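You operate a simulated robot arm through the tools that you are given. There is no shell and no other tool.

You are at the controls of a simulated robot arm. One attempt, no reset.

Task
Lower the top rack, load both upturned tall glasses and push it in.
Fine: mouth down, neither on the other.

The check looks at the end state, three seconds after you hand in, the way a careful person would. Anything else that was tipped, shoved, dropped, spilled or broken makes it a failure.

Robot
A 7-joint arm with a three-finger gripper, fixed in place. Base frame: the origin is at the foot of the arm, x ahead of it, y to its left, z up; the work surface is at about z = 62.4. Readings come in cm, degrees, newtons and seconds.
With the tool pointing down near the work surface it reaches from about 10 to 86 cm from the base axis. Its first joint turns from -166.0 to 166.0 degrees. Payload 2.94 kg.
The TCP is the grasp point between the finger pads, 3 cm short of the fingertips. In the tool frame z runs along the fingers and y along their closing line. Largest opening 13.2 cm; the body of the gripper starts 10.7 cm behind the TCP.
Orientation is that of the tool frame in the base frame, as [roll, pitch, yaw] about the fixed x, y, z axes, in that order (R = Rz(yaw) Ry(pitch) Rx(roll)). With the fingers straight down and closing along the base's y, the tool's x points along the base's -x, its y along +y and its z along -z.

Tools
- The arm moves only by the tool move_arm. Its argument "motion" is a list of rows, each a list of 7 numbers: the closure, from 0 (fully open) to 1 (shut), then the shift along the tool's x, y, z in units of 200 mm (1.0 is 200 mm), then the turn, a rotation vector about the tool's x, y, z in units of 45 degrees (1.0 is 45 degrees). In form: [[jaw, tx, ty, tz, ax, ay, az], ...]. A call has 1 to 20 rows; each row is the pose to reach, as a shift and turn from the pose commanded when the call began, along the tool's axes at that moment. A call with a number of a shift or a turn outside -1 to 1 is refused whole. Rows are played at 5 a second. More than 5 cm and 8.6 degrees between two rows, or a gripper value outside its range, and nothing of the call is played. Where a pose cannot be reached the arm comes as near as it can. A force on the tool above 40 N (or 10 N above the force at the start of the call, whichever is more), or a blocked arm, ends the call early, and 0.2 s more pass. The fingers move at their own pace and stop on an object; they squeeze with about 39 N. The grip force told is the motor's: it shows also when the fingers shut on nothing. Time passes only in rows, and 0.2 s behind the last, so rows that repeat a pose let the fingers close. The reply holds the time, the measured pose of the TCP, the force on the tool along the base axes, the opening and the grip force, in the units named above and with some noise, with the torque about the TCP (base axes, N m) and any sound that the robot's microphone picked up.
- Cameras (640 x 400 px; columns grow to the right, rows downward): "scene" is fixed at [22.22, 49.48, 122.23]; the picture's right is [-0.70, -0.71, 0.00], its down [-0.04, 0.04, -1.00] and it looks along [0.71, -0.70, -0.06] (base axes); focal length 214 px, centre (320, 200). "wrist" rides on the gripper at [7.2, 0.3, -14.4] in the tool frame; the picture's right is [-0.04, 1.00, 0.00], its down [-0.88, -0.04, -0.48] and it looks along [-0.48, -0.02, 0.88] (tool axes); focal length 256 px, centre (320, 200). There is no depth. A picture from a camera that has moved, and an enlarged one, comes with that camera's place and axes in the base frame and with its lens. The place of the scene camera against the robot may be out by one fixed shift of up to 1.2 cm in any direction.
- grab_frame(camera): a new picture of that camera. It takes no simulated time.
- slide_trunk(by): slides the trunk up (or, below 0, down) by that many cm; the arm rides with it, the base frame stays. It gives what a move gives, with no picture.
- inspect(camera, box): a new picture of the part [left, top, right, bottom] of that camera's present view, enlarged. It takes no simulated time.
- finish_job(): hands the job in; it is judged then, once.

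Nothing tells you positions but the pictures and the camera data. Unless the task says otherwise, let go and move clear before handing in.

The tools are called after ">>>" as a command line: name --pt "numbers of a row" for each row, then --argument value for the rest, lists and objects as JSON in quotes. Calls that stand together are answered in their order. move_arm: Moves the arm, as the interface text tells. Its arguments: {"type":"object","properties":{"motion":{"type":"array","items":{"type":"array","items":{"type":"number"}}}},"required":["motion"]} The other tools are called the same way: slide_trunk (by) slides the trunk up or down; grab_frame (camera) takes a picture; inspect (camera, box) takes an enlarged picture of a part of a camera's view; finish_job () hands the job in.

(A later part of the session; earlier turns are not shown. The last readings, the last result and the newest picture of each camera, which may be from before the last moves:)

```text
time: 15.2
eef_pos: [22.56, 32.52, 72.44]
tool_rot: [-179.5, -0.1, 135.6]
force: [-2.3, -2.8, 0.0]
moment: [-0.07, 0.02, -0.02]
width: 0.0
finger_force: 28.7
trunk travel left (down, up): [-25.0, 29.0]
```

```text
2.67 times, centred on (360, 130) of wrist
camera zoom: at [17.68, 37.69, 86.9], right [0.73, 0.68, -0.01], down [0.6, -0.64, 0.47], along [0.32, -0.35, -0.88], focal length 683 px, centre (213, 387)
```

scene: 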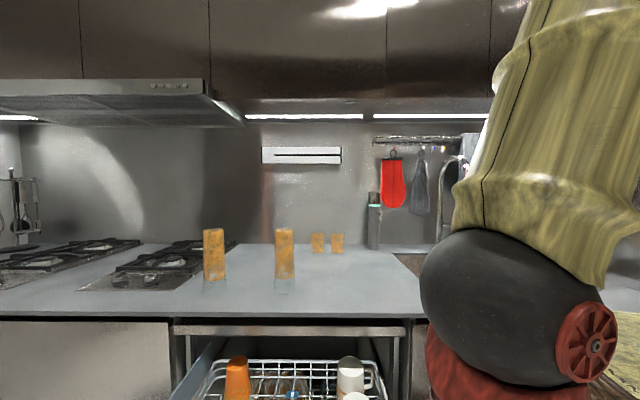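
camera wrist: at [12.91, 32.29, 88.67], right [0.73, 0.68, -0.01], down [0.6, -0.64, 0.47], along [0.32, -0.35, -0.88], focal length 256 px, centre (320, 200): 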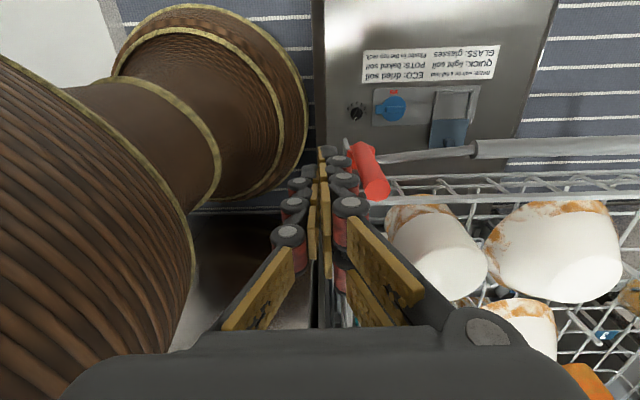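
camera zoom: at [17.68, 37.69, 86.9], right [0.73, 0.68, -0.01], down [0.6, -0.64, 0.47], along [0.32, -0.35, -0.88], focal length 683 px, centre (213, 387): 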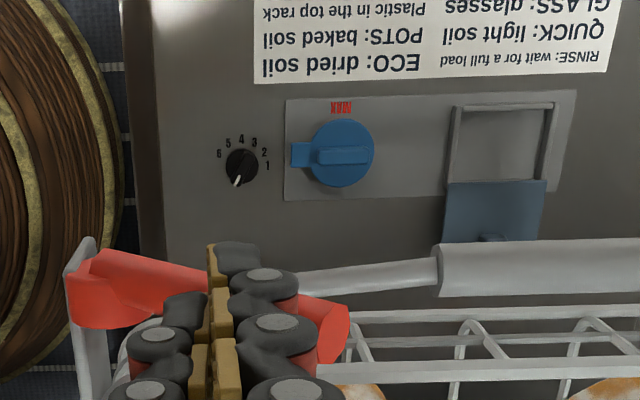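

>>> move_arm --pt "1 0.005 0.02 0.02 0 0 0" --pt "1 0.01 0.035 0.045 0 0 0" --pt "1 0.01 0.045 0.075 0 0 0" --pt "1 0.01 0.05 0.105 0 0 0" --pt "1 0.01 0.05 0.105 0 0 0"

>>> inspect --camera "wrist" --box '[240, 60, 480, 200]'

>>> grab_frame --camera "scene"

```text
time: 16.4
eef_pos: [23.2, 33.46, 70.45]
tool_rot: [-179.9, 0.0, 135.5]
force: [8.1, 8.3, 14.8]
moment: [0.07, -0.01, -0.05]
width: 0.61
finger_force: 28.4
trunk travel left (down, up): [-25.0, 29.0]
```

```text
2.67 times, centred on (360, 130) of wrist
camera zoom: at [18.39, 38.76, 84.9], right [0.73, 0.68, 0.0], down [0.6, -0.64, 0.47], along [0.32, -0.35, -0.88], focal length 683 px, centre (213, 387)
```

zoom: 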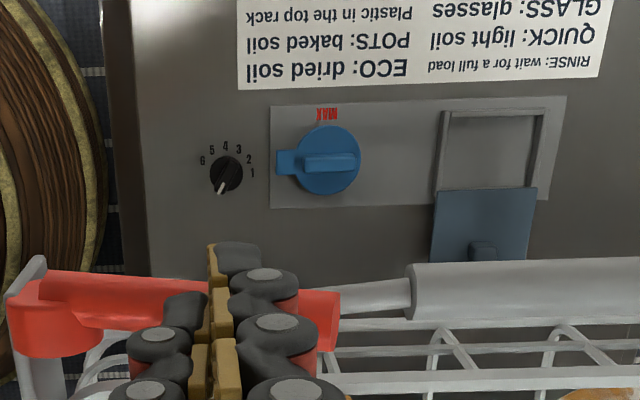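

```text
taken
```

scene: 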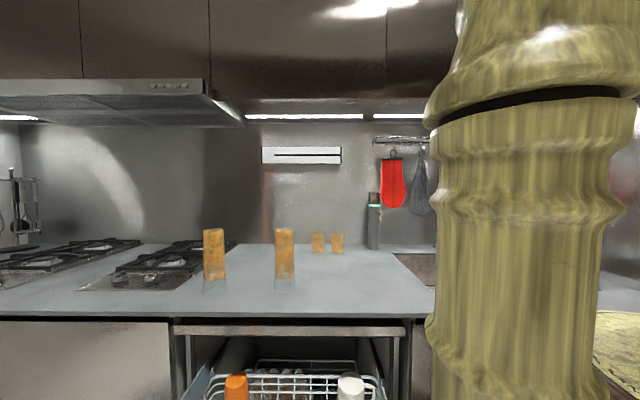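

The rack has dropped about 5 cm in the scene view as the lever came over. I'll lift clear and check that it stays down.

>>> move_arm --pt "1 0.0 -0.01 -0.05 0 0 0" --pt "1 0.05 -0.01 -0.2 0 0 0" --pt "1 0.15 0 -0.4 0 0 0" --pt "1 0.3 0.1 -0.6 0 0 0" --pt "1 0.45 0.2 -0.8 0 0 0" --pt "1 0.5 0.3 -0.98 0 0 0"

>>> grab_frame --camera "wrist"

>>> grab_frame --camera "scene"

>>> inspect --camera "scene" --box '[150, 300, 430, 400]'

```text
refused: row 4 steps farther than a row can; nothing moved
```

```text
taken
camera wrist: at [18.39, 38.76, 84.9], right [0.73, 0.68, 0.0], down [0.6, -0.64, 0.47], along [0.32, -0.35, -0.88], focal length 256 px, centre (320, 200)
```

wrist: 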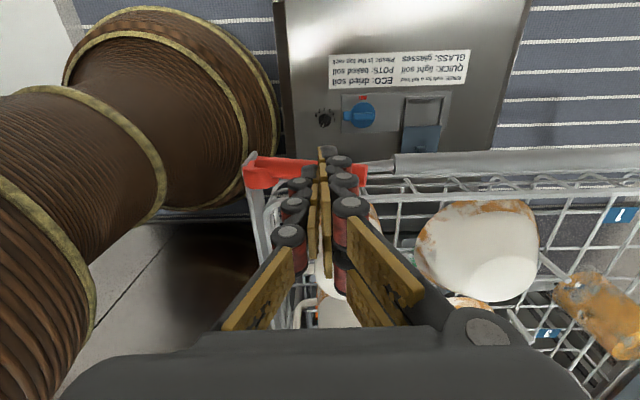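

```text
taken
```

scene: 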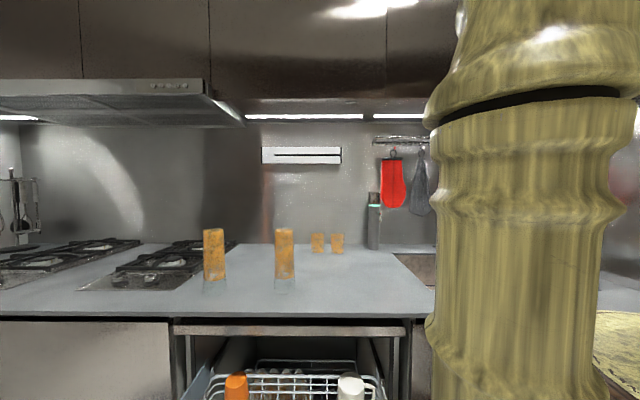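

```text
2.29 times, centred on (290, 350) of scene
camera zoom: at [22.22, 49.48, 122.23], right [-0.7, -0.71, 0.0], down [-0.04, 0.04, -1.0], along [0.71, -0.7, -0.06], focal length 490 px, centre (389, -143)
```

zoom: 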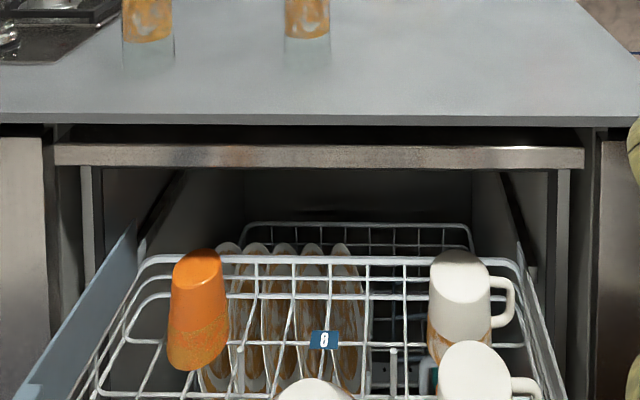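

>>> move_arm --pt "1 0.0 -0.01 -0.05 0 0 0" --pt "1 0.03 -0.01 -0.2 0 0 0" --pt "1 0.08 0 -0.4 0 0 0" --pt "1 0.15 0.06 -0.6 0 0 0" --pt "1 0.22 0.12 -0.8 0 0 0" --pt "1 0.3 0.2 -0.98 0 0 0"

>>> grab_frame --camera "wrist"

>>> inspect --camera "scene" --box '[150, 300, 430, 400]'

```text
time: 17.8
eef_pos: [21.68, 40.17, 89.81]
tool_rot: [-179.5, -0.2, 135.6]
force: [0.4, -0.1, -0.4]
moment: [0.03, -0.02, 0.0]
width: 0.0
finger_force: 28.9
trunk travel left (down, up): [-25.0, 29.0]
```

```text
taken
camera wrist: at [16.86, 45.5, 104.28], right [0.73, 0.68, -0.01], down [0.6, -0.64, 0.47], along [0.32, -0.35, -0.88], focal length 256 px, centre (320, 200)
```

wrist: 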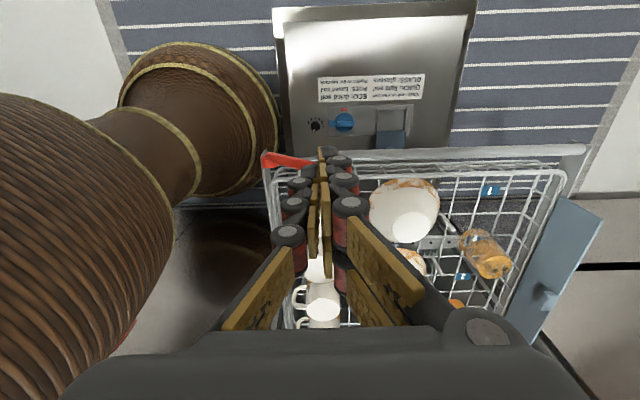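

```text
2.29 times, centred on (290, 350) of scene
camera zoom: at [22.22, 49.48, 122.23], right [-0.7, -0.71, 0.0], down [-0.04, 0.04, -1.0], along [0.71, -0.7, -0.06], focal length 490 px, centre (389, -143)
```

zoom: 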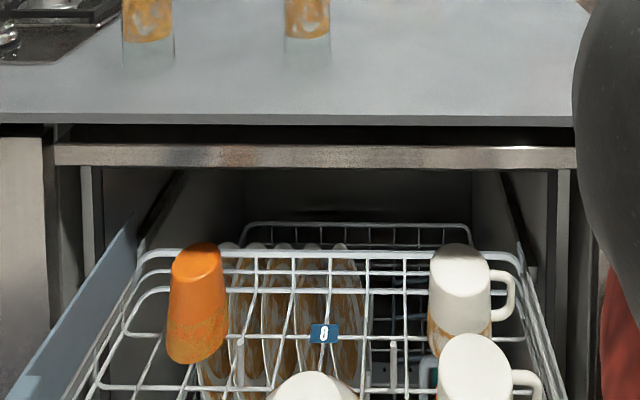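

>>> move_arm --pt "1 0 0 0 0 0 0" --pt "1 0 0 0 0 0 0" --pt "1 0 0 0 0 0 0"

>>> inspect --camera "scene" --box '[150, 300, 430, 400]'

>>> inspect --camera "wrist" --box '[240, 130, 360, 220]'

```text
time: 18.6
eef_pos: [21.7, 40.31, 89.84]
tool_rot: [-179.5, 0.0, 135.7]
force: [0.4, 0.0, -1.0]
moment: [0.01, -0.03, -0.02]
width: 0.01
finger_force: 28.9
trunk travel left (down, up): [-25.0, 29.0]
```

```text
2.29 times, centred on (290, 350) of scene
camera zoom: at [22.22, 49.48, 122.23], right [-0.7, -0.71, 0.0], down [-0.04, 0.04, -1.0], along [0.71, -0.7, -0.06], focal length 490 px, centre (389, -143)
```

zoom: 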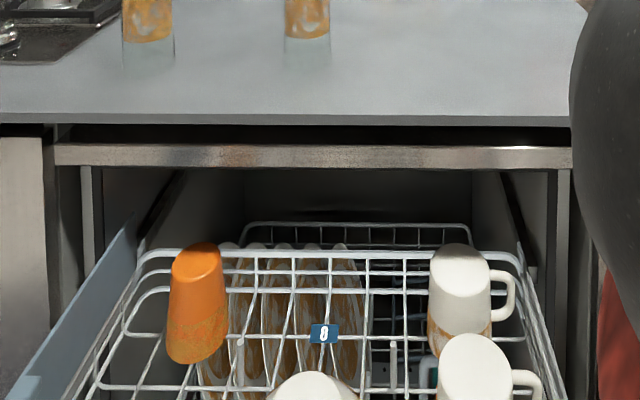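

```text
4.44 times, centred on (300, 175) of wrist
camera zoom: at [16.89, 45.56, 104.26], right [0.73, 0.68, -0.01], down [0.6, -0.64, 0.47], along [0.32, -0.35, -0.88], focal length 1138 px, centre (409, 311)
```

zoom: 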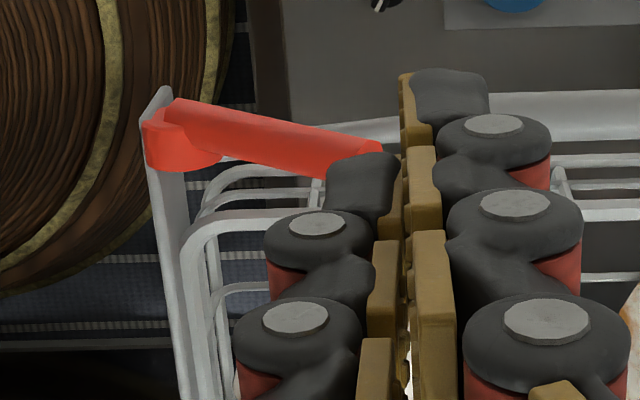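

The lever now rests near 63° and the rack came back up about 1 cm, so it hasn't reached its end stop. I'll press down on its outer end until it does.

>>> move_arm --pt "1 -0.16 -0.07 0.0 0 0 0" --pt "1 -0.313 -0.133 0.1 0 0 0" --pt "1 -0.313 -0.133 0.32 0 0 0" --pt "1 -0.313 -0.133 0.54 0 0 0" --pt "1 -0.313 -0.133 0.76 0 0 0" --pt "1 -0.313 -0.133 0.9 0 0 0" --pt "1 -0.313 -0.133 0.95 0 0 0" --pt "1 -0.313 -0.133 1.0 0 0 0"

>>> inspect --camera "wrist" --box '[220, 80, 460, 240]'

```text
time: 20.4
eef_pos: [24.63, 34.5, 70.09]
tool_rot: [179.8, -0.2, 135.5]
force: [18.5, 20.4, 9.4]
moment: [0.57, -0.48, -0.03]
width: 0.6
finger_force: 28.7
trunk travel left (down, up): [-25.0, 29.0]
```

```text
2.50 times, centred on (340, 160) of wrist
camera zoom: at [19.65, 39.75, 84.48], right [0.73, 0.68, 0.0], down [0.6, -0.64, 0.47], along [0.32, -0.34, -0.88], focal length 640 px, centre (270, 300)
```

zoom: 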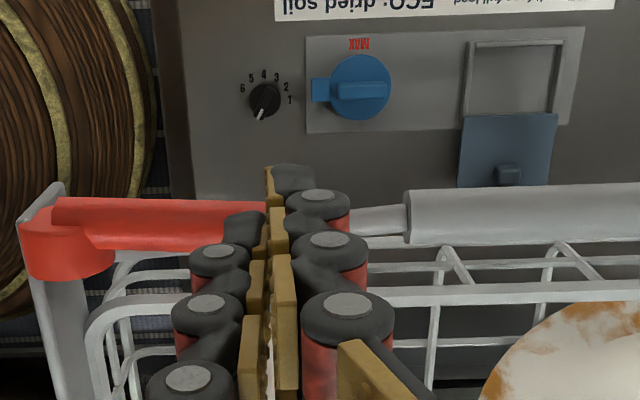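

>>> inspect --camera "wrist" --box '[290, 120, 370, 180]'

>>> inspect --camera "scene" --box '[150, 300, 430, 400]'

```text
6.67 times, centred on (330, 150) of wrist
camera zoom: at [19.65, 39.75, 84.48], right [0.73, 0.68, 0.0], down [0.6, -0.64, 0.47], along [0.32, -0.34, -0.88], focal length 1707 px, centre (253, 533)
```

zoom: 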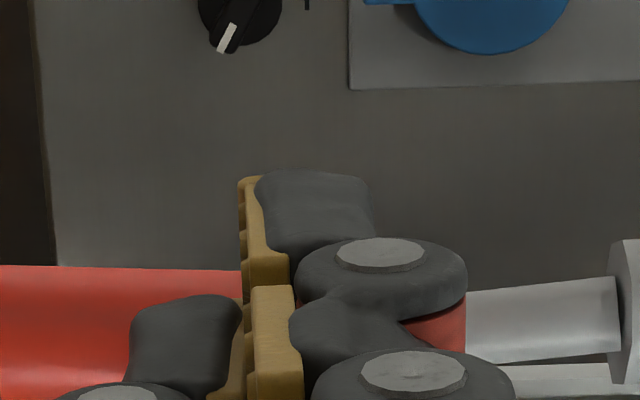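

```text
2.29 times, centred on (290, 350) of scene
camera zoom: at [22.22, 49.48, 122.23], right [-0.7, -0.71, 0.0], down [-0.04, 0.04, -1.0], along [0.71, -0.7, -0.06], focal length 490 px, centre (389, -143)
```

zoom: 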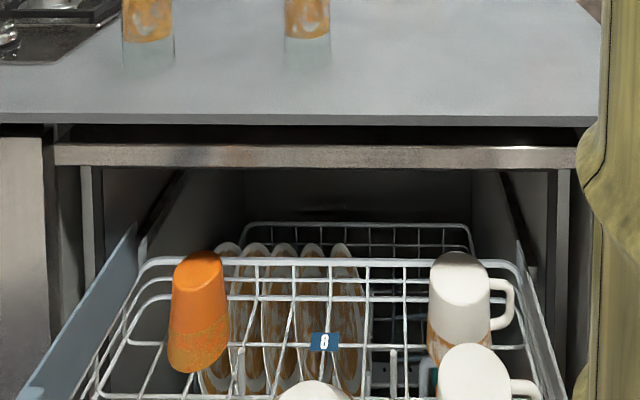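

>>> move_arm --pt "1 0 0.03 0.0 0 0 0" --pt "1 0 0.03 0.02 0 0 0" --pt "1 0 0.03 0.04 0 0 0" --pt "1 0 0.03 0.06 0 0 0"

>>> inspect --camera "wrist" --box '[220, 80, 460, 240]'

>>> inspect --camera "scene" --box '[150, 300, 430, 400]'

```text
time: 21.4
eef_pos: [24.52, 34.13, 68.93]
tool_rot: [-179.3, -0.1, 135.6]
force: [-5.6, -7.0, 23.0]
moment: [-0.26, 0.19, 0.02]
width: 0.01
finger_force: 27.9
trunk travel left (down, up): [-25.0, 29.0]
```

```text
2.50 times, centred on (340, 160) of wrist
camera zoom: at [19.62, 39.49, 83.26], right [0.73, 0.68, -0.01], down [0.61, -0.64, 0.47], along [0.32, -0.35, -0.88], focal length 640 px, centre (270, 300)
```

zoom: 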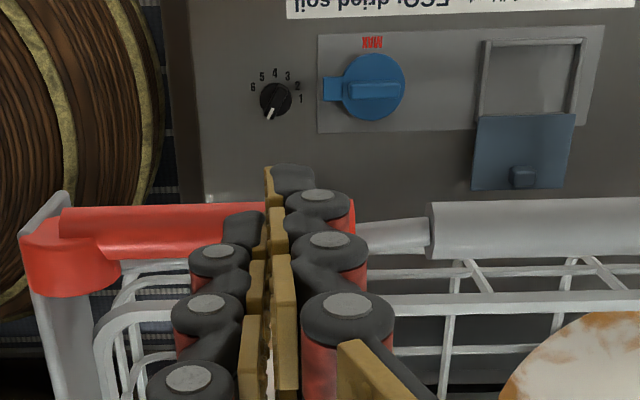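

```text
2.29 times, centred on (290, 350) of scene
camera zoom: at [22.22, 49.48, 122.23], right [-0.7, -0.71, 0.0], down [-0.04, 0.04, -1.0], along [0.71, -0.7, -0.06], focal length 490 px, centre (389, -143)
```

zoom: 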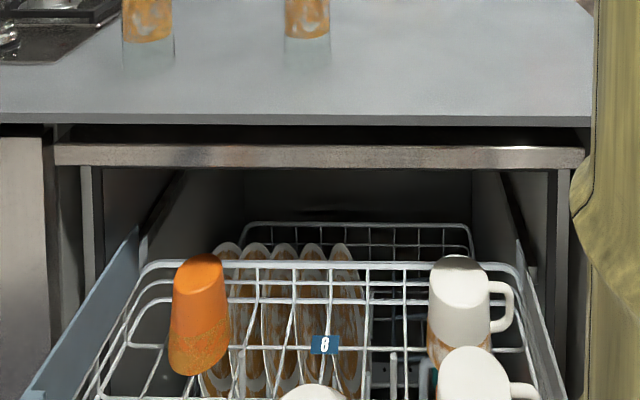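

>>> move_arm --pt "1 0 -0.005 0.02 0 0 0" --pt "1 0 -0.01 0.04 0 0 0" --pt "1 0 -0.015 0.06 0 0 0" --pt "1 0 -0.015 0.06 0 0 0"

>>> inspect --camera "wrist" --box '[220, 80, 460, 240]'

>>> inspect --camera "scene" --box '[150, 300, 430, 400]'

```text
time: 21.7
eef_pos: [24.37, 34.19, 68.84]
tool_rot: [-179.2, -0.1, 135.5]
force: [-6.6, -7.0, 32.7]
moment: [-0.26, 0.25, -0.1]
width: 0.0
finger_force: 28.8
trunk travel left (down, up): [-25.0, 29.0]
stopped in row 1: the force on the tool passed its limit at 46 N (the readings are from after the stop); the commanded pose is now the measured one
```

```text
2.50 times, centred on (340, 160) of wrist
camera zoom: at [19.62, 39.52, 83.23], right [0.73, 0.68, -0.01], down [0.61, -0.64, 0.47], along [0.32, -0.35, -0.88], focal length 640 px, centre (270, 300)
```

zoom: 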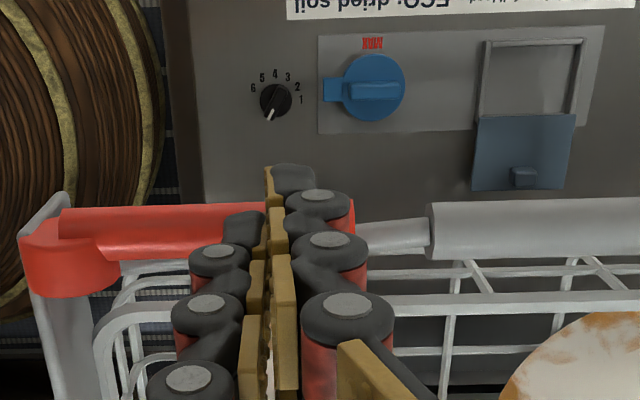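

```text
2.29 times, centred on (290, 350) of scene
camera zoom: at [22.22, 49.48, 122.23], right [-0.7, -0.71, 0.0], down [-0.04, 0.04, -1.0], along [0.71, -0.7, -0.06], focal length 490 px, centre (389, -143)
```

zoom: 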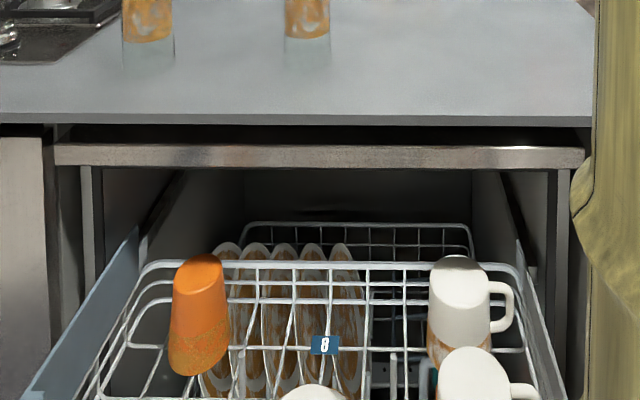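

That is a firm stop at 46 N, so the lever is fully over. I'll lift straight off slowly and check it stays.

>>> move_arm --pt "1 0 0 -0.03 0 0 0" --pt "1 0 0 -0.08 0 0 0" --pt "1 0 0 -0.2 0 0 0" --pt "1 0 0 -0.4 0 0 0" --pt "1 0 0 -0.6 0 0 0" --pt "1 0 0 -0.8 0 0 0" --pt "1 0.1 0 -0.98 0 0 0" --pt "1 0.25 0 -0.98 0 0 0" --pt "1 0.4 0 -0.98 0 0 0"

>>> grab_frame --camera "wrist"

>>> inspect --camera "wrist" --box '[220, 110, 400, 220]'

>>> inspect --camera "scene" --box '[150, 300, 430, 400]'

```text
time: 23.7
eef_pos: [18.97, 40.16, 88.16]
tool_rot: [-179.1, -0.1, 135.5]
force: [-0.5, -0.1, 0.5]
moment: [-0.06, 0.04, 0.03]
width: 0.01
finger_force: 29.2
trunk travel left (down, up): [-25.0, 29.0]
```

```text
taken
camera wrist: at [14.24, 45.5, 102.57], right [0.73, 0.68, -0.01], down [0.61, -0.64, 0.47], along [0.32, -0.35, -0.88], focal length 256 px, centre (320, 200)
```

wrist: 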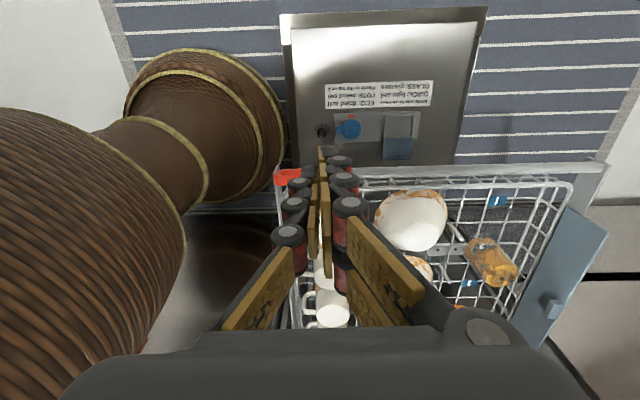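

```text
3.56 times, centred on (310, 165) of wrist
camera zoom: at [14.24, 45.5, 102.57], right [0.73, 0.68, -0.01], down [0.61, -0.64, 0.47], along [0.32, -0.35, -0.88], focal length 910 px, centre (356, 324)
```

zoom: 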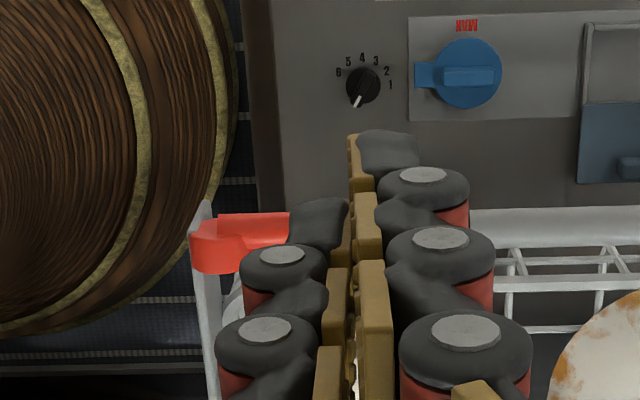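

```text
2.29 times, centred on (290, 350) of scene
camera zoom: at [22.22, 49.48, 122.23], right [-0.7, -0.71, 0.0], down [-0.04, 0.04, -1.0], along [0.71, -0.7, -0.06], focal length 490 px, centre (389, -143)
```

zoom: 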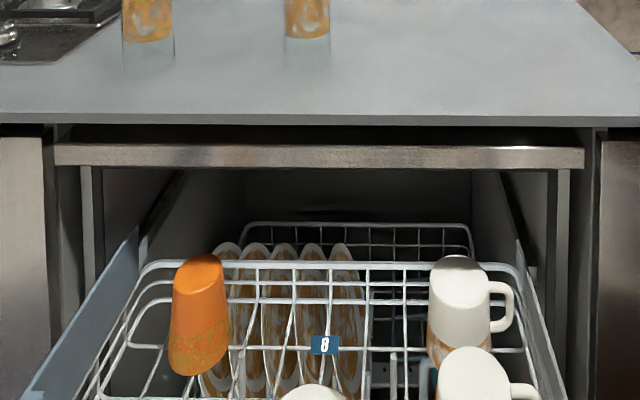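

The lever is horizontal and the rack is staying about 5 cm lower. Slots "1" and "3" in the left column look free. Next I'll open up and move over for accurate glass and slot positions.

>>> move_arm --pt "0.8 -0.146 0.1 -0.125 -0.004 0 0" --pt "0.6 -0.292 0.2 -0.25 -0.008 0 0" --pt "0.4 -0.438 0.3 -0.375 -0.012 0 0" --pt "0.2 -0.583 0.4 -0.5 -0.016 0 0" --pt "0 -0.729 0.5 -0.625 -0.02 0 0" --pt "0 -0.875 0.6 -0.75 -0.02 0 0"

>>> move_arm --pt "0 -0.146 0.1 -0.125 0 0 0" --pt "0 -0.292 0.2 -0.25 0 0 0" --pt "0 -0.438 0.3 -0.375 0 0 0" --pt "0 -0.583 0.4 -0.5 0 0 0" --pt "0 -0.729 0.5 -0.625 0 0 0" --pt "0 -0.875 0.6 -0.75 0 0 0"

>>> grab_frame --camera "wrist"

>>> grab_frame --camera "scene"

```text
time: 25.1
eef_pos: [40.07, 36.43, 102.98]
tool_rot: [179.9, -0.1, 135.6]
force: [-0.7, -1.1, -0.7]
moment: [0.02, 0.01, -0.02]
width: 8.71
finger_force: 0.1
trunk travel left (down, up): [-25.0, 29.0]
```

```text
time: 26.5
eef_pos: [61.0, 32.58, 118.16]
tool_rot: [179.9, -0.2, 135.6]
force: [-0.6, -0.5, -0.9]
moment: [0.01, 0.02, 0.02]
width: 13.18
finger_force: 0.0
trunk travel left (down, up): [-25.0, 29.0]
```

```text
taken
camera wrist: at [56.18, 37.72, 132.55], right [0.73, 0.68, 0.0], down [0.6, -0.64, 0.47], along [0.32, -0.34, -0.88], focal length 256 px, centre (320, 200)
```

wrist: 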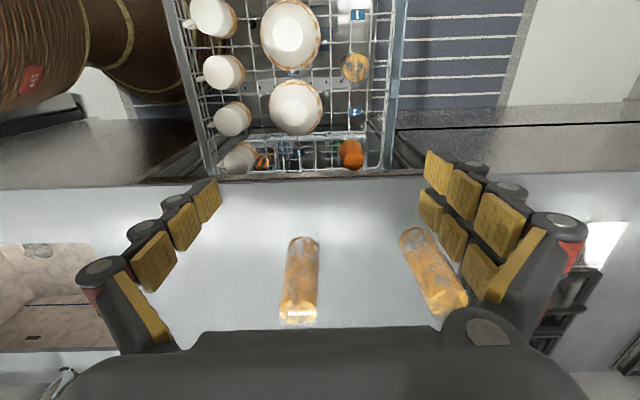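

```text
taken
```

scene: 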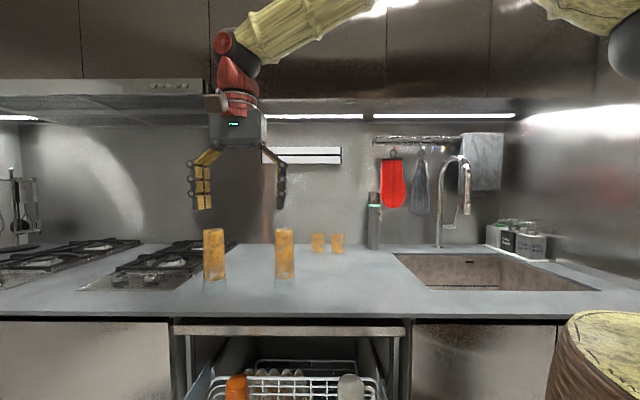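

>>> inspect --camera "wrist" --box '[240, 210, 500, 350]'

>>> inspect --camera "wrist" --box '[170, 0, 420, 190]'

>>> inspect --camera "wrist" --box '[310, 0, 410, 90]'

>>> inspect --camera "wrist" --box '[310, 80, 410, 190]'

>>> inspect --camera "scene" --box '[180, 210, 310, 300]'

```text
2.46 times, centred on (370, 280) of wrist
camera zoom: at [56.18, 37.72, 132.55], right [0.73, 0.68, 0.0], down [0.6, -0.64, 0.47], along [0.32, -0.34, -0.88], focal length 630 px, centre (197, 3)
```

zoom: 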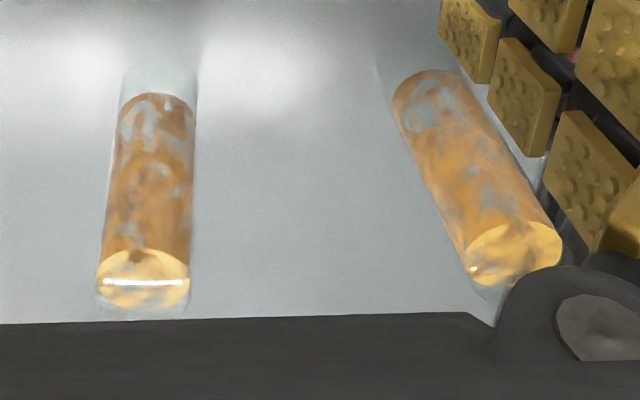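

```text
2.11 times, centred on (295, 95) of wrist
camera zoom: at [56.18, 37.72, 132.55], right [0.73, 0.68, 0.0], down [0.6, -0.64, 0.47], along [0.32, -0.34, -0.88], focal length 539 px, centre (373, 421)
```

zoom: 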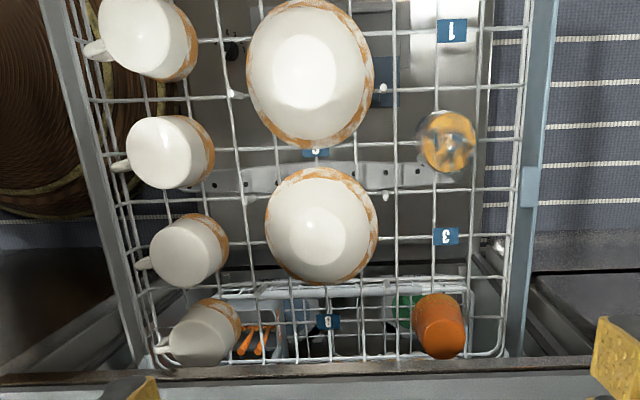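

```text
4.44 times, centred on (360, 45) of wrist
camera zoom: at [56.18, 37.72, 132.55], right [0.73, 0.68, 0.0], down [0.6, -0.64, 0.47], along [0.32, -0.34, -0.88], focal length 1138 px, centre (142, 889)
```

zoom: 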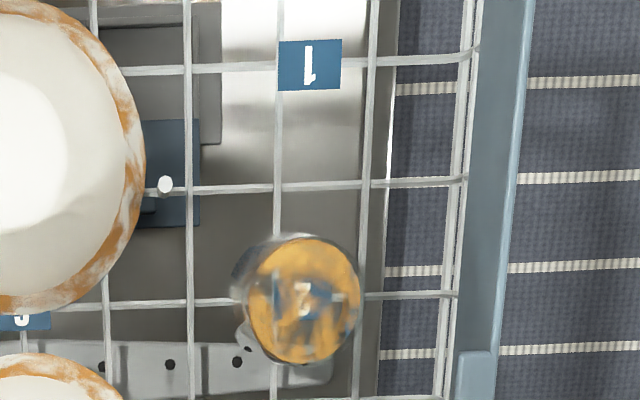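

```text
3.64 times, centred on (360, 135) of wrist
camera zoom: at [56.18, 37.72, 132.55], right [0.73, 0.68, 0.0], down [0.6, -0.64, 0.47], along [0.32, -0.34, -0.88], focal length 931 px, centre (174, 436)
```

zoom: 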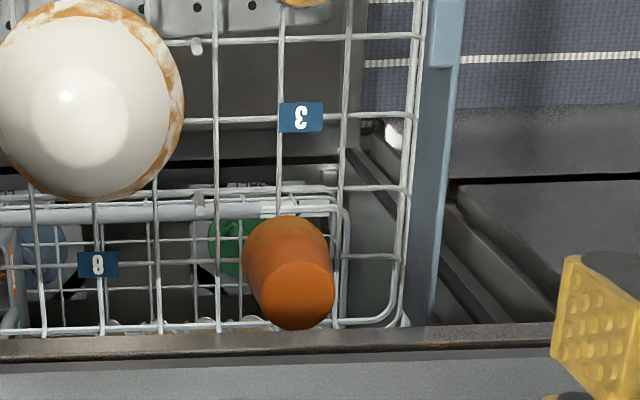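

```text
4.44 times, centred on (245, 255) of scene
camera zoom: at [22.22, 49.48, 122.23], right [-0.7, -0.71, 0.0], down [-0.04, 0.04, -1.0], along [0.71, -0.7, -0.06], focal length 953 px, centre (653, -44)
```

zoom: 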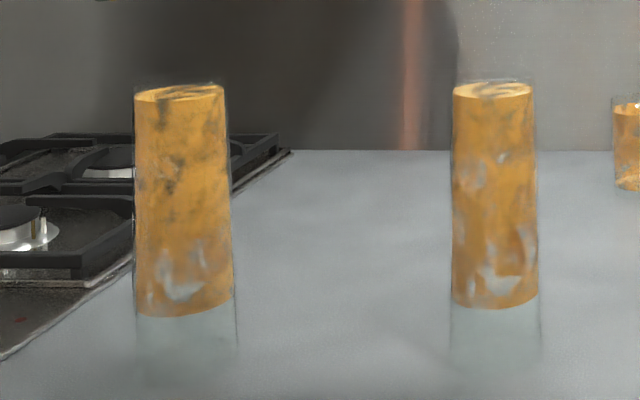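

Positions now: the glasses stand at about (76.0, 12.1) and (89.7, 28.1), roughly 18.5 cm tall, mouth 6.4 cm and top 5.5 cm wide. I'll move above the far glass first to see whether the arm reaches it with the tool vertical.

>>> move_arm --pt "0 -0.15 0.107 -0.05 0 0 0.003" --pt "0 -0.3 0.215 -0.1 0 0 0.006" --pt "0 -0.45 0.322 -0.15 0 0 0.01" --pt "0 -0.6 0.43 -0.2 0 0 0.013"

>>> move_arm --pt "0 -0.144 0.107 0 0 0 0" --pt "0 -0.288 0.215 0 0 0 0" --pt "0 -0.432 0.322 0 0 0 0" --pt "0 -0.575 0.43 0 0 0 0" --pt "0 -0.575 0.43 0 0 0 0"

>>> grab_frame --camera "wrist"

>>> grab_frame --camera "scene"

```text
time: 27.5
eef_pos: [75.75, 30.38, 121.87]
tool_rot: [-180.0, -0.2, 135.0]
force: [-0.3, -0.6, -0.3]
moment: [-0.01, 0.02, 0.02]
width: 13.15
finger_force: 0.1
trunk travel left (down, up): [-25.0, 29.0]
```

```text
time: 28.7
eef_pos: [79.66, 26.83, 121.55]
tool_rot: [179.8, -0.1, 134.9]
force: [-0.2, 0.7, 0.2]
moment: [-0.01, -0.03, -0.02]
width: 13.22
finger_force: 0.0
out of reach, approached as far as the arm can: row 1, 2, 3, 4, 5
trunk travel left (down, up): [-25.0, 29.0]
```

```text
taken
camera wrist: at [74.85, 32.05, 135.87], right [0.74, 0.68, 0.0], down [0.59, -0.65, 0.47], along [0.32, -0.35, -0.88], focal length 256 px, centre (320, 200)
```

wrist: 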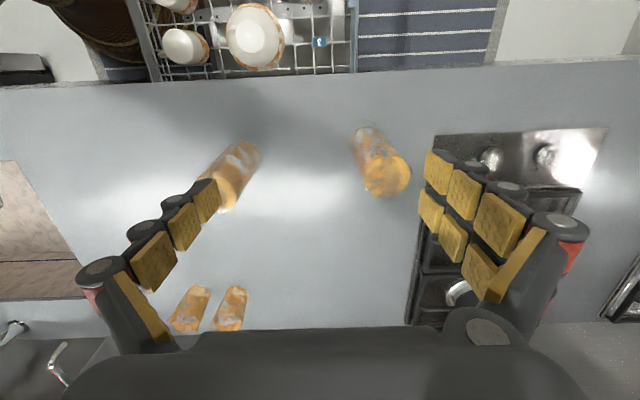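

```text
taken
```

scene: 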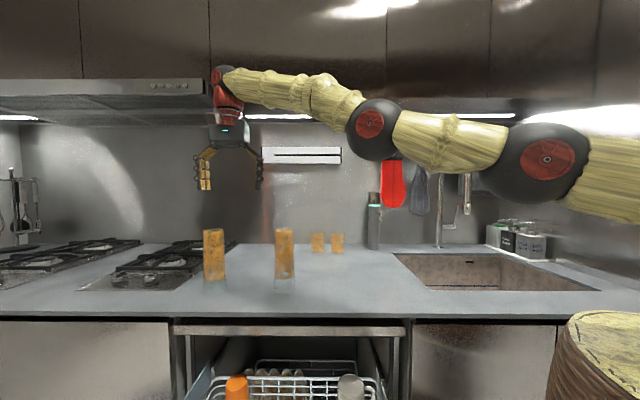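

Vertical reach ends at about r = 84 and this glass is at r = 94, so I'll have to tilt the tool outward for it. First I'll back off and check what pose the controller takes as its reference.

>>> move_arm --pt "0 0.15 -0.1 0 0 0 0" --pt "0 0.35 -0.2 0 0 0 0"

```text
time: 29.3
eef_pos: [76.42, 30.82, 121.83]
tool_rot: [179.7, -0.2, 135.0]
force: [-0.2, 0.2, -0.8]
moment: [-0.02, -0.03, 0.01]
width: 13.22
finger_force: 0.0
out of reach, approached as far as the arm can: row 1, 2
trunk travel left (down, up): [-25.0, 29.0]
```

>>> move_arm --pt "0 0.027 -0.075 0 0 0 -0.156" --pt "0 0.053 -0.151 0 0 0 -0.311" --pt "0 0.08 -0.226 0 0 0 -0.467" --pt "0 0.106 -0.302 0 0 0 -0.622" --pt "0 0.133 -0.377 0 0 0 -0.778"

>>> grab_frame --camera "wrist"

```text
time: 30.5
eef_pos: [77.67, 30.36, 123.18]
tool_rot: [179.7, 0.2, 169.3]
force: [-1.0, -0.3, 1.8]
moment: [0.04, -0.12, 0.05]
width: 13.19
finger_force: 0.1
out of reach, approached as far as the arm can: row 1, 2, 3, 4, 5
trunk travel left (down, up): [-25.0, 29.0]
```

```text
taken
camera wrist: at [70.49, 31.89, 137.61], right [0.23, 0.97, 0.01], down [0.85, -0.2, 0.48], along [0.47, -0.1, -0.88], focal length 256 px, centre (320, 200)
```

wrist: 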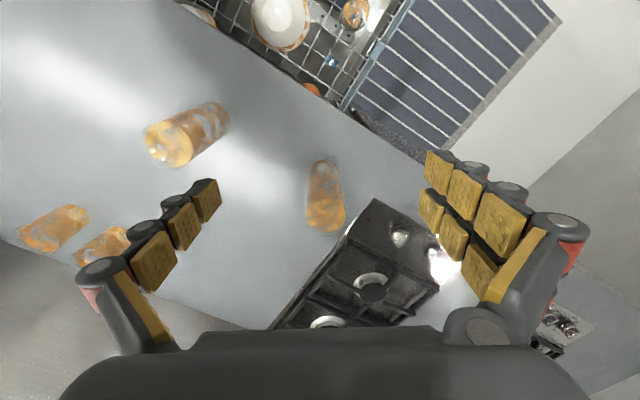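

>>> move_arm --pt "0 0.11 -0.02 0 0 0 0" --pt "0 0.22 -0.04 0 0 0 0" --pt "0 0.33 -0.06 0 0 0 0" --pt "0 0.443 -0.078 0 0 0 0" --pt "0 0.443 -0.078 0 0 0 0"

```text
time: 31.7
eef_pos: [60.07, 26.79, 121.82]
tool_rot: [179.7, 0.2, 170.0]
force: [0.0, -0.3, 1.1]
moment: [0.04, -0.03, 0.04]
width: 13.21
finger_force: 0.0
out of reach, approached as far as the arm can: row 1, 2
trunk travel left (down, up): [-25.0, 29.0]
```

>>> move_arm --pt "0 -0.15 0.053 0.132 0 -0.13 0" --pt "0 -0.299 0.107 0.263 0 -0.259 0" --pt "0 -0.449 0.16 0.395 0 -0.389 0" --pt "0 -0.599 0.214 0.527 0 -0.519 0" --pt "0 -0.748 0.267 0.658 0 -0.648 0" --pt "0 -0.898 0.321 0.79 0 -0.778 0" --pt "0 -0.898 0.321 0.79 0 -0.778 0"

>>> grab_frame --camera "wrist"

>>> grab_frame --camera "scene"

```text
time: 33.3
eef_pos: [79.0, 30.18, 106.32]
tool_rot: [179.7, 35.2, 169.9]
force: [0.3, -0.1, 0.1]
moment: [0.03, 0.0, 0.03]
width: 13.2
finger_force: 0.1
trunk travel left (down, up): [-25.0, 29.0]
```

```text
taken
camera wrist: at [65.09, 32.87, 113.95], right [0.21, 0.98, 0.03], down [0.43, -0.12, 0.89], along [0.88, -0.17, -0.45], focal length 256 px, centre (320, 200)
```

wrist: 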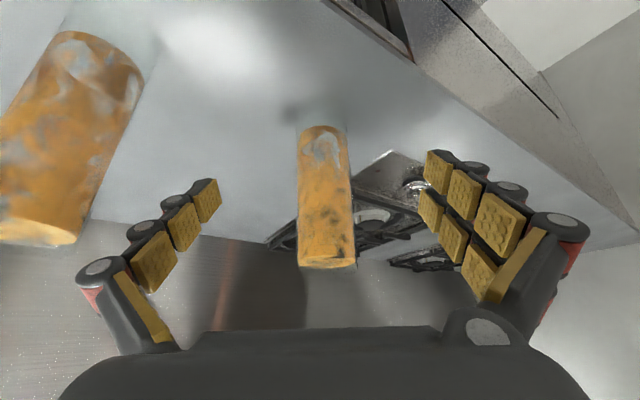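

```text
taken
```

scene: 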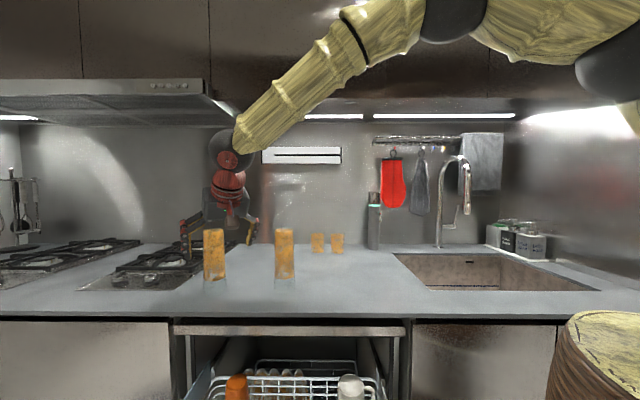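

The tilted pose reaches fine, with the far glass centred between the fingers. My refined estimate puts it at (88.7, 28.5). I'll advance so it sits between the pads, then check before closing.

>>> move_arm --pt "0 -0.112 0.001 0.126 0 0 0" --pt "0 -0.224 0.001 0.252 0 0 0" --pt "0 -0.336 0.002 0.378 0 0 0" --pt "0 -0.336 0.002 0.378 0 0 0"

>>> grab_frame --camera "wrist"

>>> inspect --camera "scene" --box '[160, 180, 310, 300]'

```text
time: 34.3
eef_pos: [88.8, 28.78, 103.74]
tool_rot: [179.7, 35.0, 169.7]
force: [1.0, -0.1, 1.7]
moment: [0.01, 0.04, 0.0]
width: 13.2
finger_force: 0.0
trunk travel left (down, up): [-25.0, 29.0]
```

```text
taken
camera wrist: at [74.87, 31.35, 111.48], right [0.21, 0.98, 0.03], down [0.43, -0.12, 0.89], along [0.88, -0.17, -0.45], focal length 256 px, centre (320, 200)
```

wrist: 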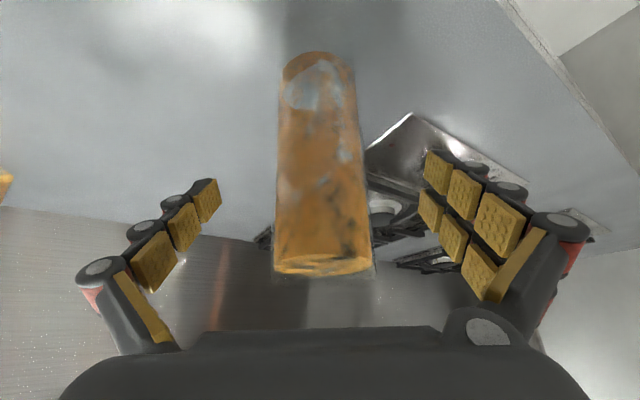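

```text
3.33 times, centred on (235, 240) of scene
camera zoom: at [22.22, 49.48, 122.23], right [-0.7, -0.71, 0.0], down [-0.04, 0.04, -1.0], along [0.71, -0.7, -0.06], focal length 715 px, centre (603, 67)
```

zoom: 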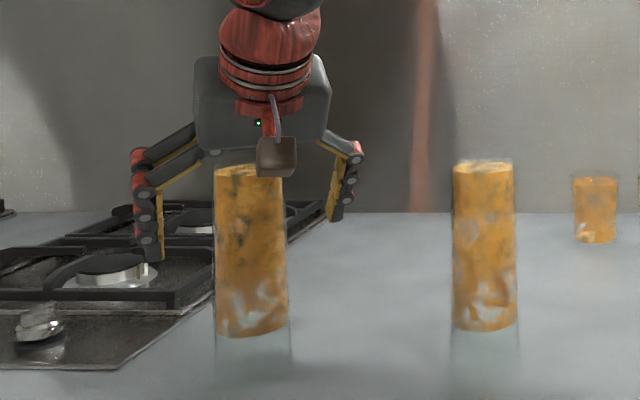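

The glass is centred at the grip point, so I'll close the fingers on it.

>>> move_arm --pt "0.3 0 0 0 0 0 0" --pt "0.5 0 0 0 0 0 0" --pt "0.6 0 0 0 0 0 0" --pt "0.8 0 0 0 0 0 0" --pt "1 0 0 0 0 0 0" --pt "1 0 0 0 0 0 0" --pt "1 0 0 0 0 0 0" --pt "1 0 0 0 0 0 0"

>>> grab_frame --camera "wrist"

>>> inspect --camera "scene" --box '[160, 180, 310, 300]'

```text
time: 36.1
eef_pos: [88.72, 28.6, 103.73]
tool_rot: [179.7, 35.0, 169.7]
force: [-0.6, 1.1, 0.2]
moment: [0.14, 0.01, 0.04]
width: 6.02
finger_force: 34.8
trunk travel left (down, up): [-25.0, 29.0]
```

```text
taken
camera wrist: at [74.83, 31.36, 111.47], right [0.21, 0.98, 0.03], down [0.43, -0.12, 0.89], along [0.88, -0.17, -0.45], focal length 256 px, centre (320, 200)
```

wrist: 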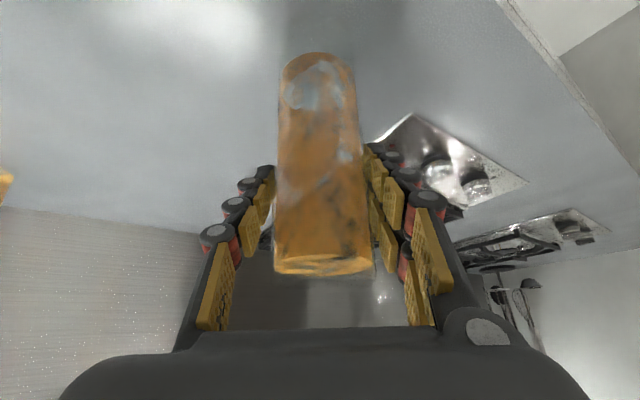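

```text
3.33 times, centred on (235, 240) of scene
camera zoom: at [22.22, 49.48, 122.23], right [-0.7, -0.71, 0.0], down [-0.04, 0.04, -1.0], along [0.71, -0.7, -0.06], focal length 715 px, centre (603, 67)
```

zoom: 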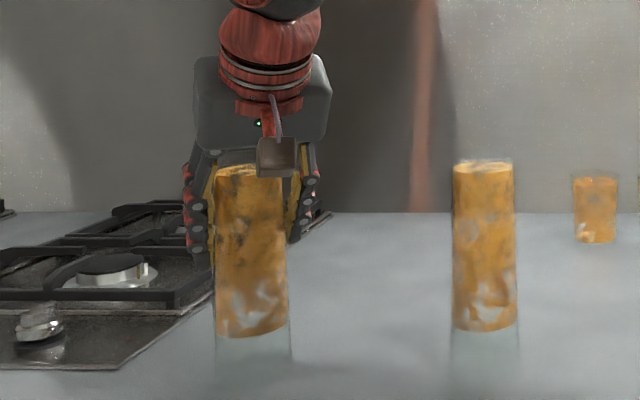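

>>> move_arm --pt "1 -0.029 0 -0.041 0 0 0" --pt "1 -0.086 0 -0.123 0 0 0" --pt "1 -0.143 0 -0.205 0 0 0" --pt "1 -0.2 0 -0.287 0 0 0" --pt "1 -0.229 0 -0.328 0 0 0"

>>> grab_frame --camera "scene"

>>> grab_frame --camera "wrist"

```text
time: 37.3
eef_pos: [88.82, 28.57, 111.86]
tool_rot: [179.6, 35.0, 169.8]
force: [-0.4, 0.2, -2.0]
moment: [-0.01, 0.01, 0.0]
width: 6.04
finger_force: 39.0
trunk travel left (down, up): [-25.0, 29.0]
```

```text
taken
```

scene: 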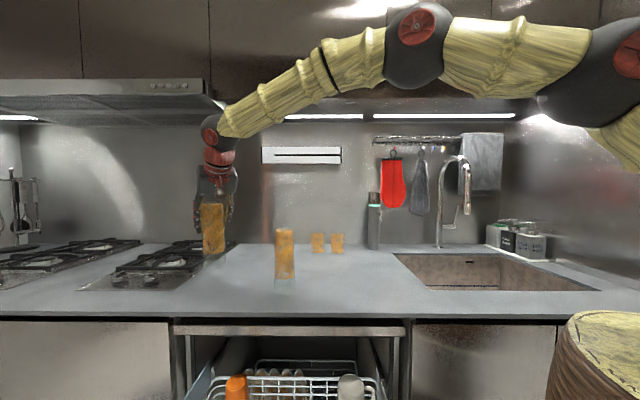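

```text
taken
camera wrist: at [74.87, 31.33, 119.42], right [0.21, 0.98, 0.03], down [0.43, -0.12, 0.89], along [0.88, -0.17, -0.45], focal length 256 px, centre (320, 200)
```

wrist: 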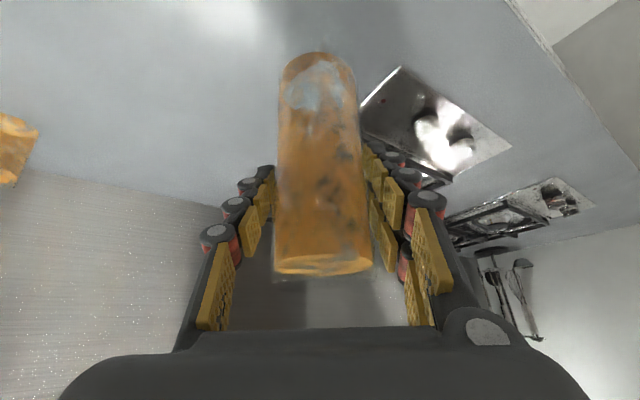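

Both the lift and the grip are good; the force change puts the glass at about 0.2 kg. I'll carry it over the rack's left column, turning the tool to point along the rack as I go.

>>> move_arm --pt "1 0.131 0.041 -0.092 0.074 0 0.106" --pt "1 0.263 0.081 -0.184 0.148 0 0.211" --pt "1 0.394 0.122 -0.276 0.222 0 0.317" --pt "1 0.526 0.162 -0.369 0.296 0 0.422" --pt "1 0.657 0.203 -0.461 0.37 0 0.528" --pt "1 0.789 0.243 -0.553 0.444 0 0.634" --pt "1 0.789 0.243 -0.553 0.444 0 0.634"

>>> grab_frame --camera "wrist"

>>> grab_frame --camera "scene"

```text
time: 38.9
eef_pos: [70.6, 36.62, 111.78]
tool_rot: [179.8, 34.9, 135.0]
force: [-0.1, -0.1, -3.2]
moment: [0.02, -0.03, 0.03]
width: 6.03
finger_force: 38.8
trunk travel left (down, up): [-25.0, 29.0]
```

```text
taken
camera wrist: at [60.77, 46.75, 119.39], right [0.73, 0.68, 0.03], down [0.29, -0.35, 0.89], along [0.62, -0.64, -0.45], focal length 256 px, centre (320, 200)
```

wrist: 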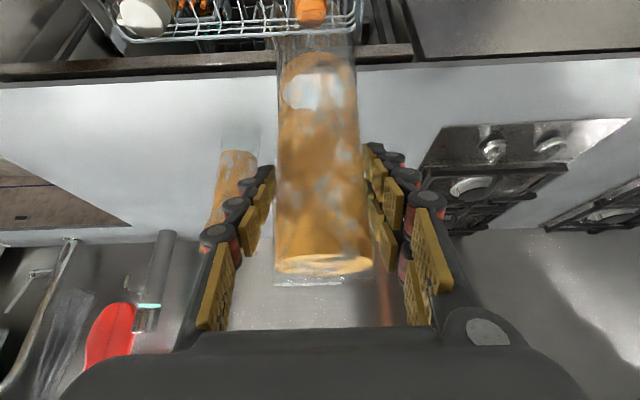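

```text
taken
```

scene: 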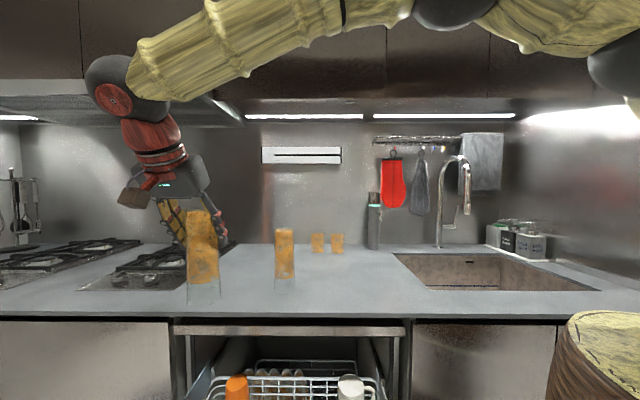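

Carried over cleanly. Measuring the floor grid, the cell centred at about u = 23.5, w = 72 (between the tumbler, bowl and orange cup) supports the mouth evenly and keeps clear of the side shelf. I'll go down towards it.

>>> move_arm --pt "1 0.1 -0.06 0.13 0 0 0" --pt "1 0.2 -0.13 0.27 0 0 0" --pt "1 0.3 -0.19 0.4 0 0 0" --pt "1 0.4 -0.19 0.54 0 0 0" --pt "1 0.5 -0.19 0.675 0 0 0" --pt "1 0.593 -0.19 0.806 0 0 0" --pt "1 0.593 -0.19 0.806 0 0 0"

>>> grab_frame --camera "wrist"

>>> grab_frame --camera "scene"

```text
time: 40.5
eef_pos: [67.6, 34.44, 91.57]
tool_rot: [179.8, 34.8, 134.9]
force: [0.1, 0.5, -1.9]
moment: [-0.01, 0.02, -0.05]
width: 6.02
finger_force: 39.1
trunk travel left (down, up): [-25.0, 29.0]
```

```text
taken
camera wrist: at [57.82, 44.61, 99.3], right [0.73, 0.68, 0.03], down [0.29, -0.35, 0.89], along [0.62, -0.64, -0.45], focal length 256 px, centre (320, 200)
```

wrist: 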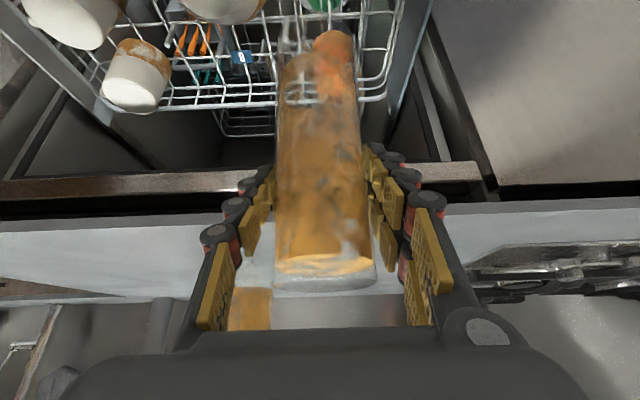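

```text
taken
```

scene: 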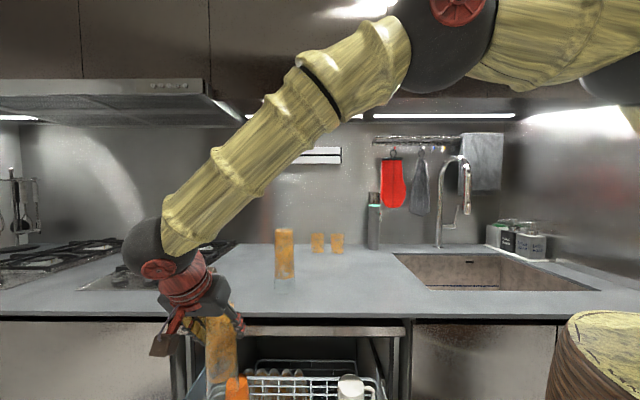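

>>> move_arm --pt "1 0.097 0 0.139 0 0 0" --pt "1 0.194 0 0.279 0 0 0" --pt "1 0.292 0 0.418 0 0 0" --pt "1 0.389 0 0.558 0 0 0" --pt "1 0.46 0 0.66 0 0 0" --pt "1 0.46 0 0.66 0 0 0"

>>> grab_frame --camera "wrist"

>>> inspect --camera "scene" --box '[150, 290, 310, 400]'

```text
time: 41.9
eef_pos: [67.6, 34.4, 75.51]
tool_rot: [179.8, 34.7, 135.0]
force: [0.0, 1.1, -2.6]
moment: [0.02, 0.03, 0.01]
width: 6.0
finger_force: 39.1
trunk travel left (down, up): [-25.0, 29.0]
```

```text
taken
camera wrist: at [57.82, 44.6, 83.21], right [0.73, 0.68, 0.03], down [0.29, -0.35, 0.89], along [0.62, -0.64, -0.45], focal length 256 px, centre (320, 200)
```

wrist: 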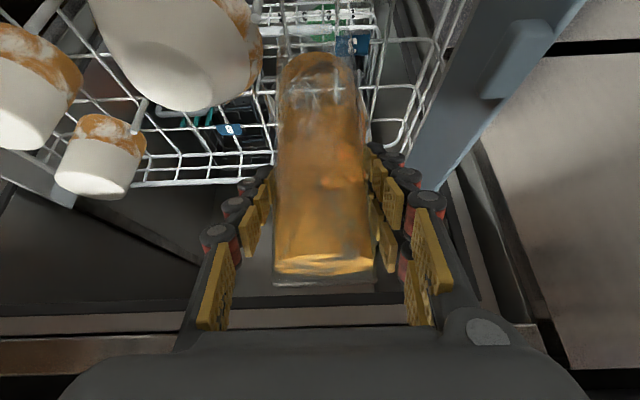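

```text
3.64 times, centred on (230, 345) of scene
camera zoom: at [22.22, 49.48, 122.23], right [-0.7, -0.71, 0.0], down [-0.04, 0.04, -1.0], along [0.71, -0.7, -0.06], focal length 780 px, centre (647, -327)
```

zoom: 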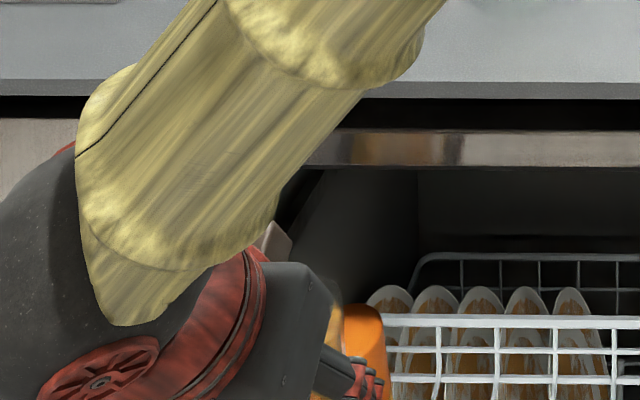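

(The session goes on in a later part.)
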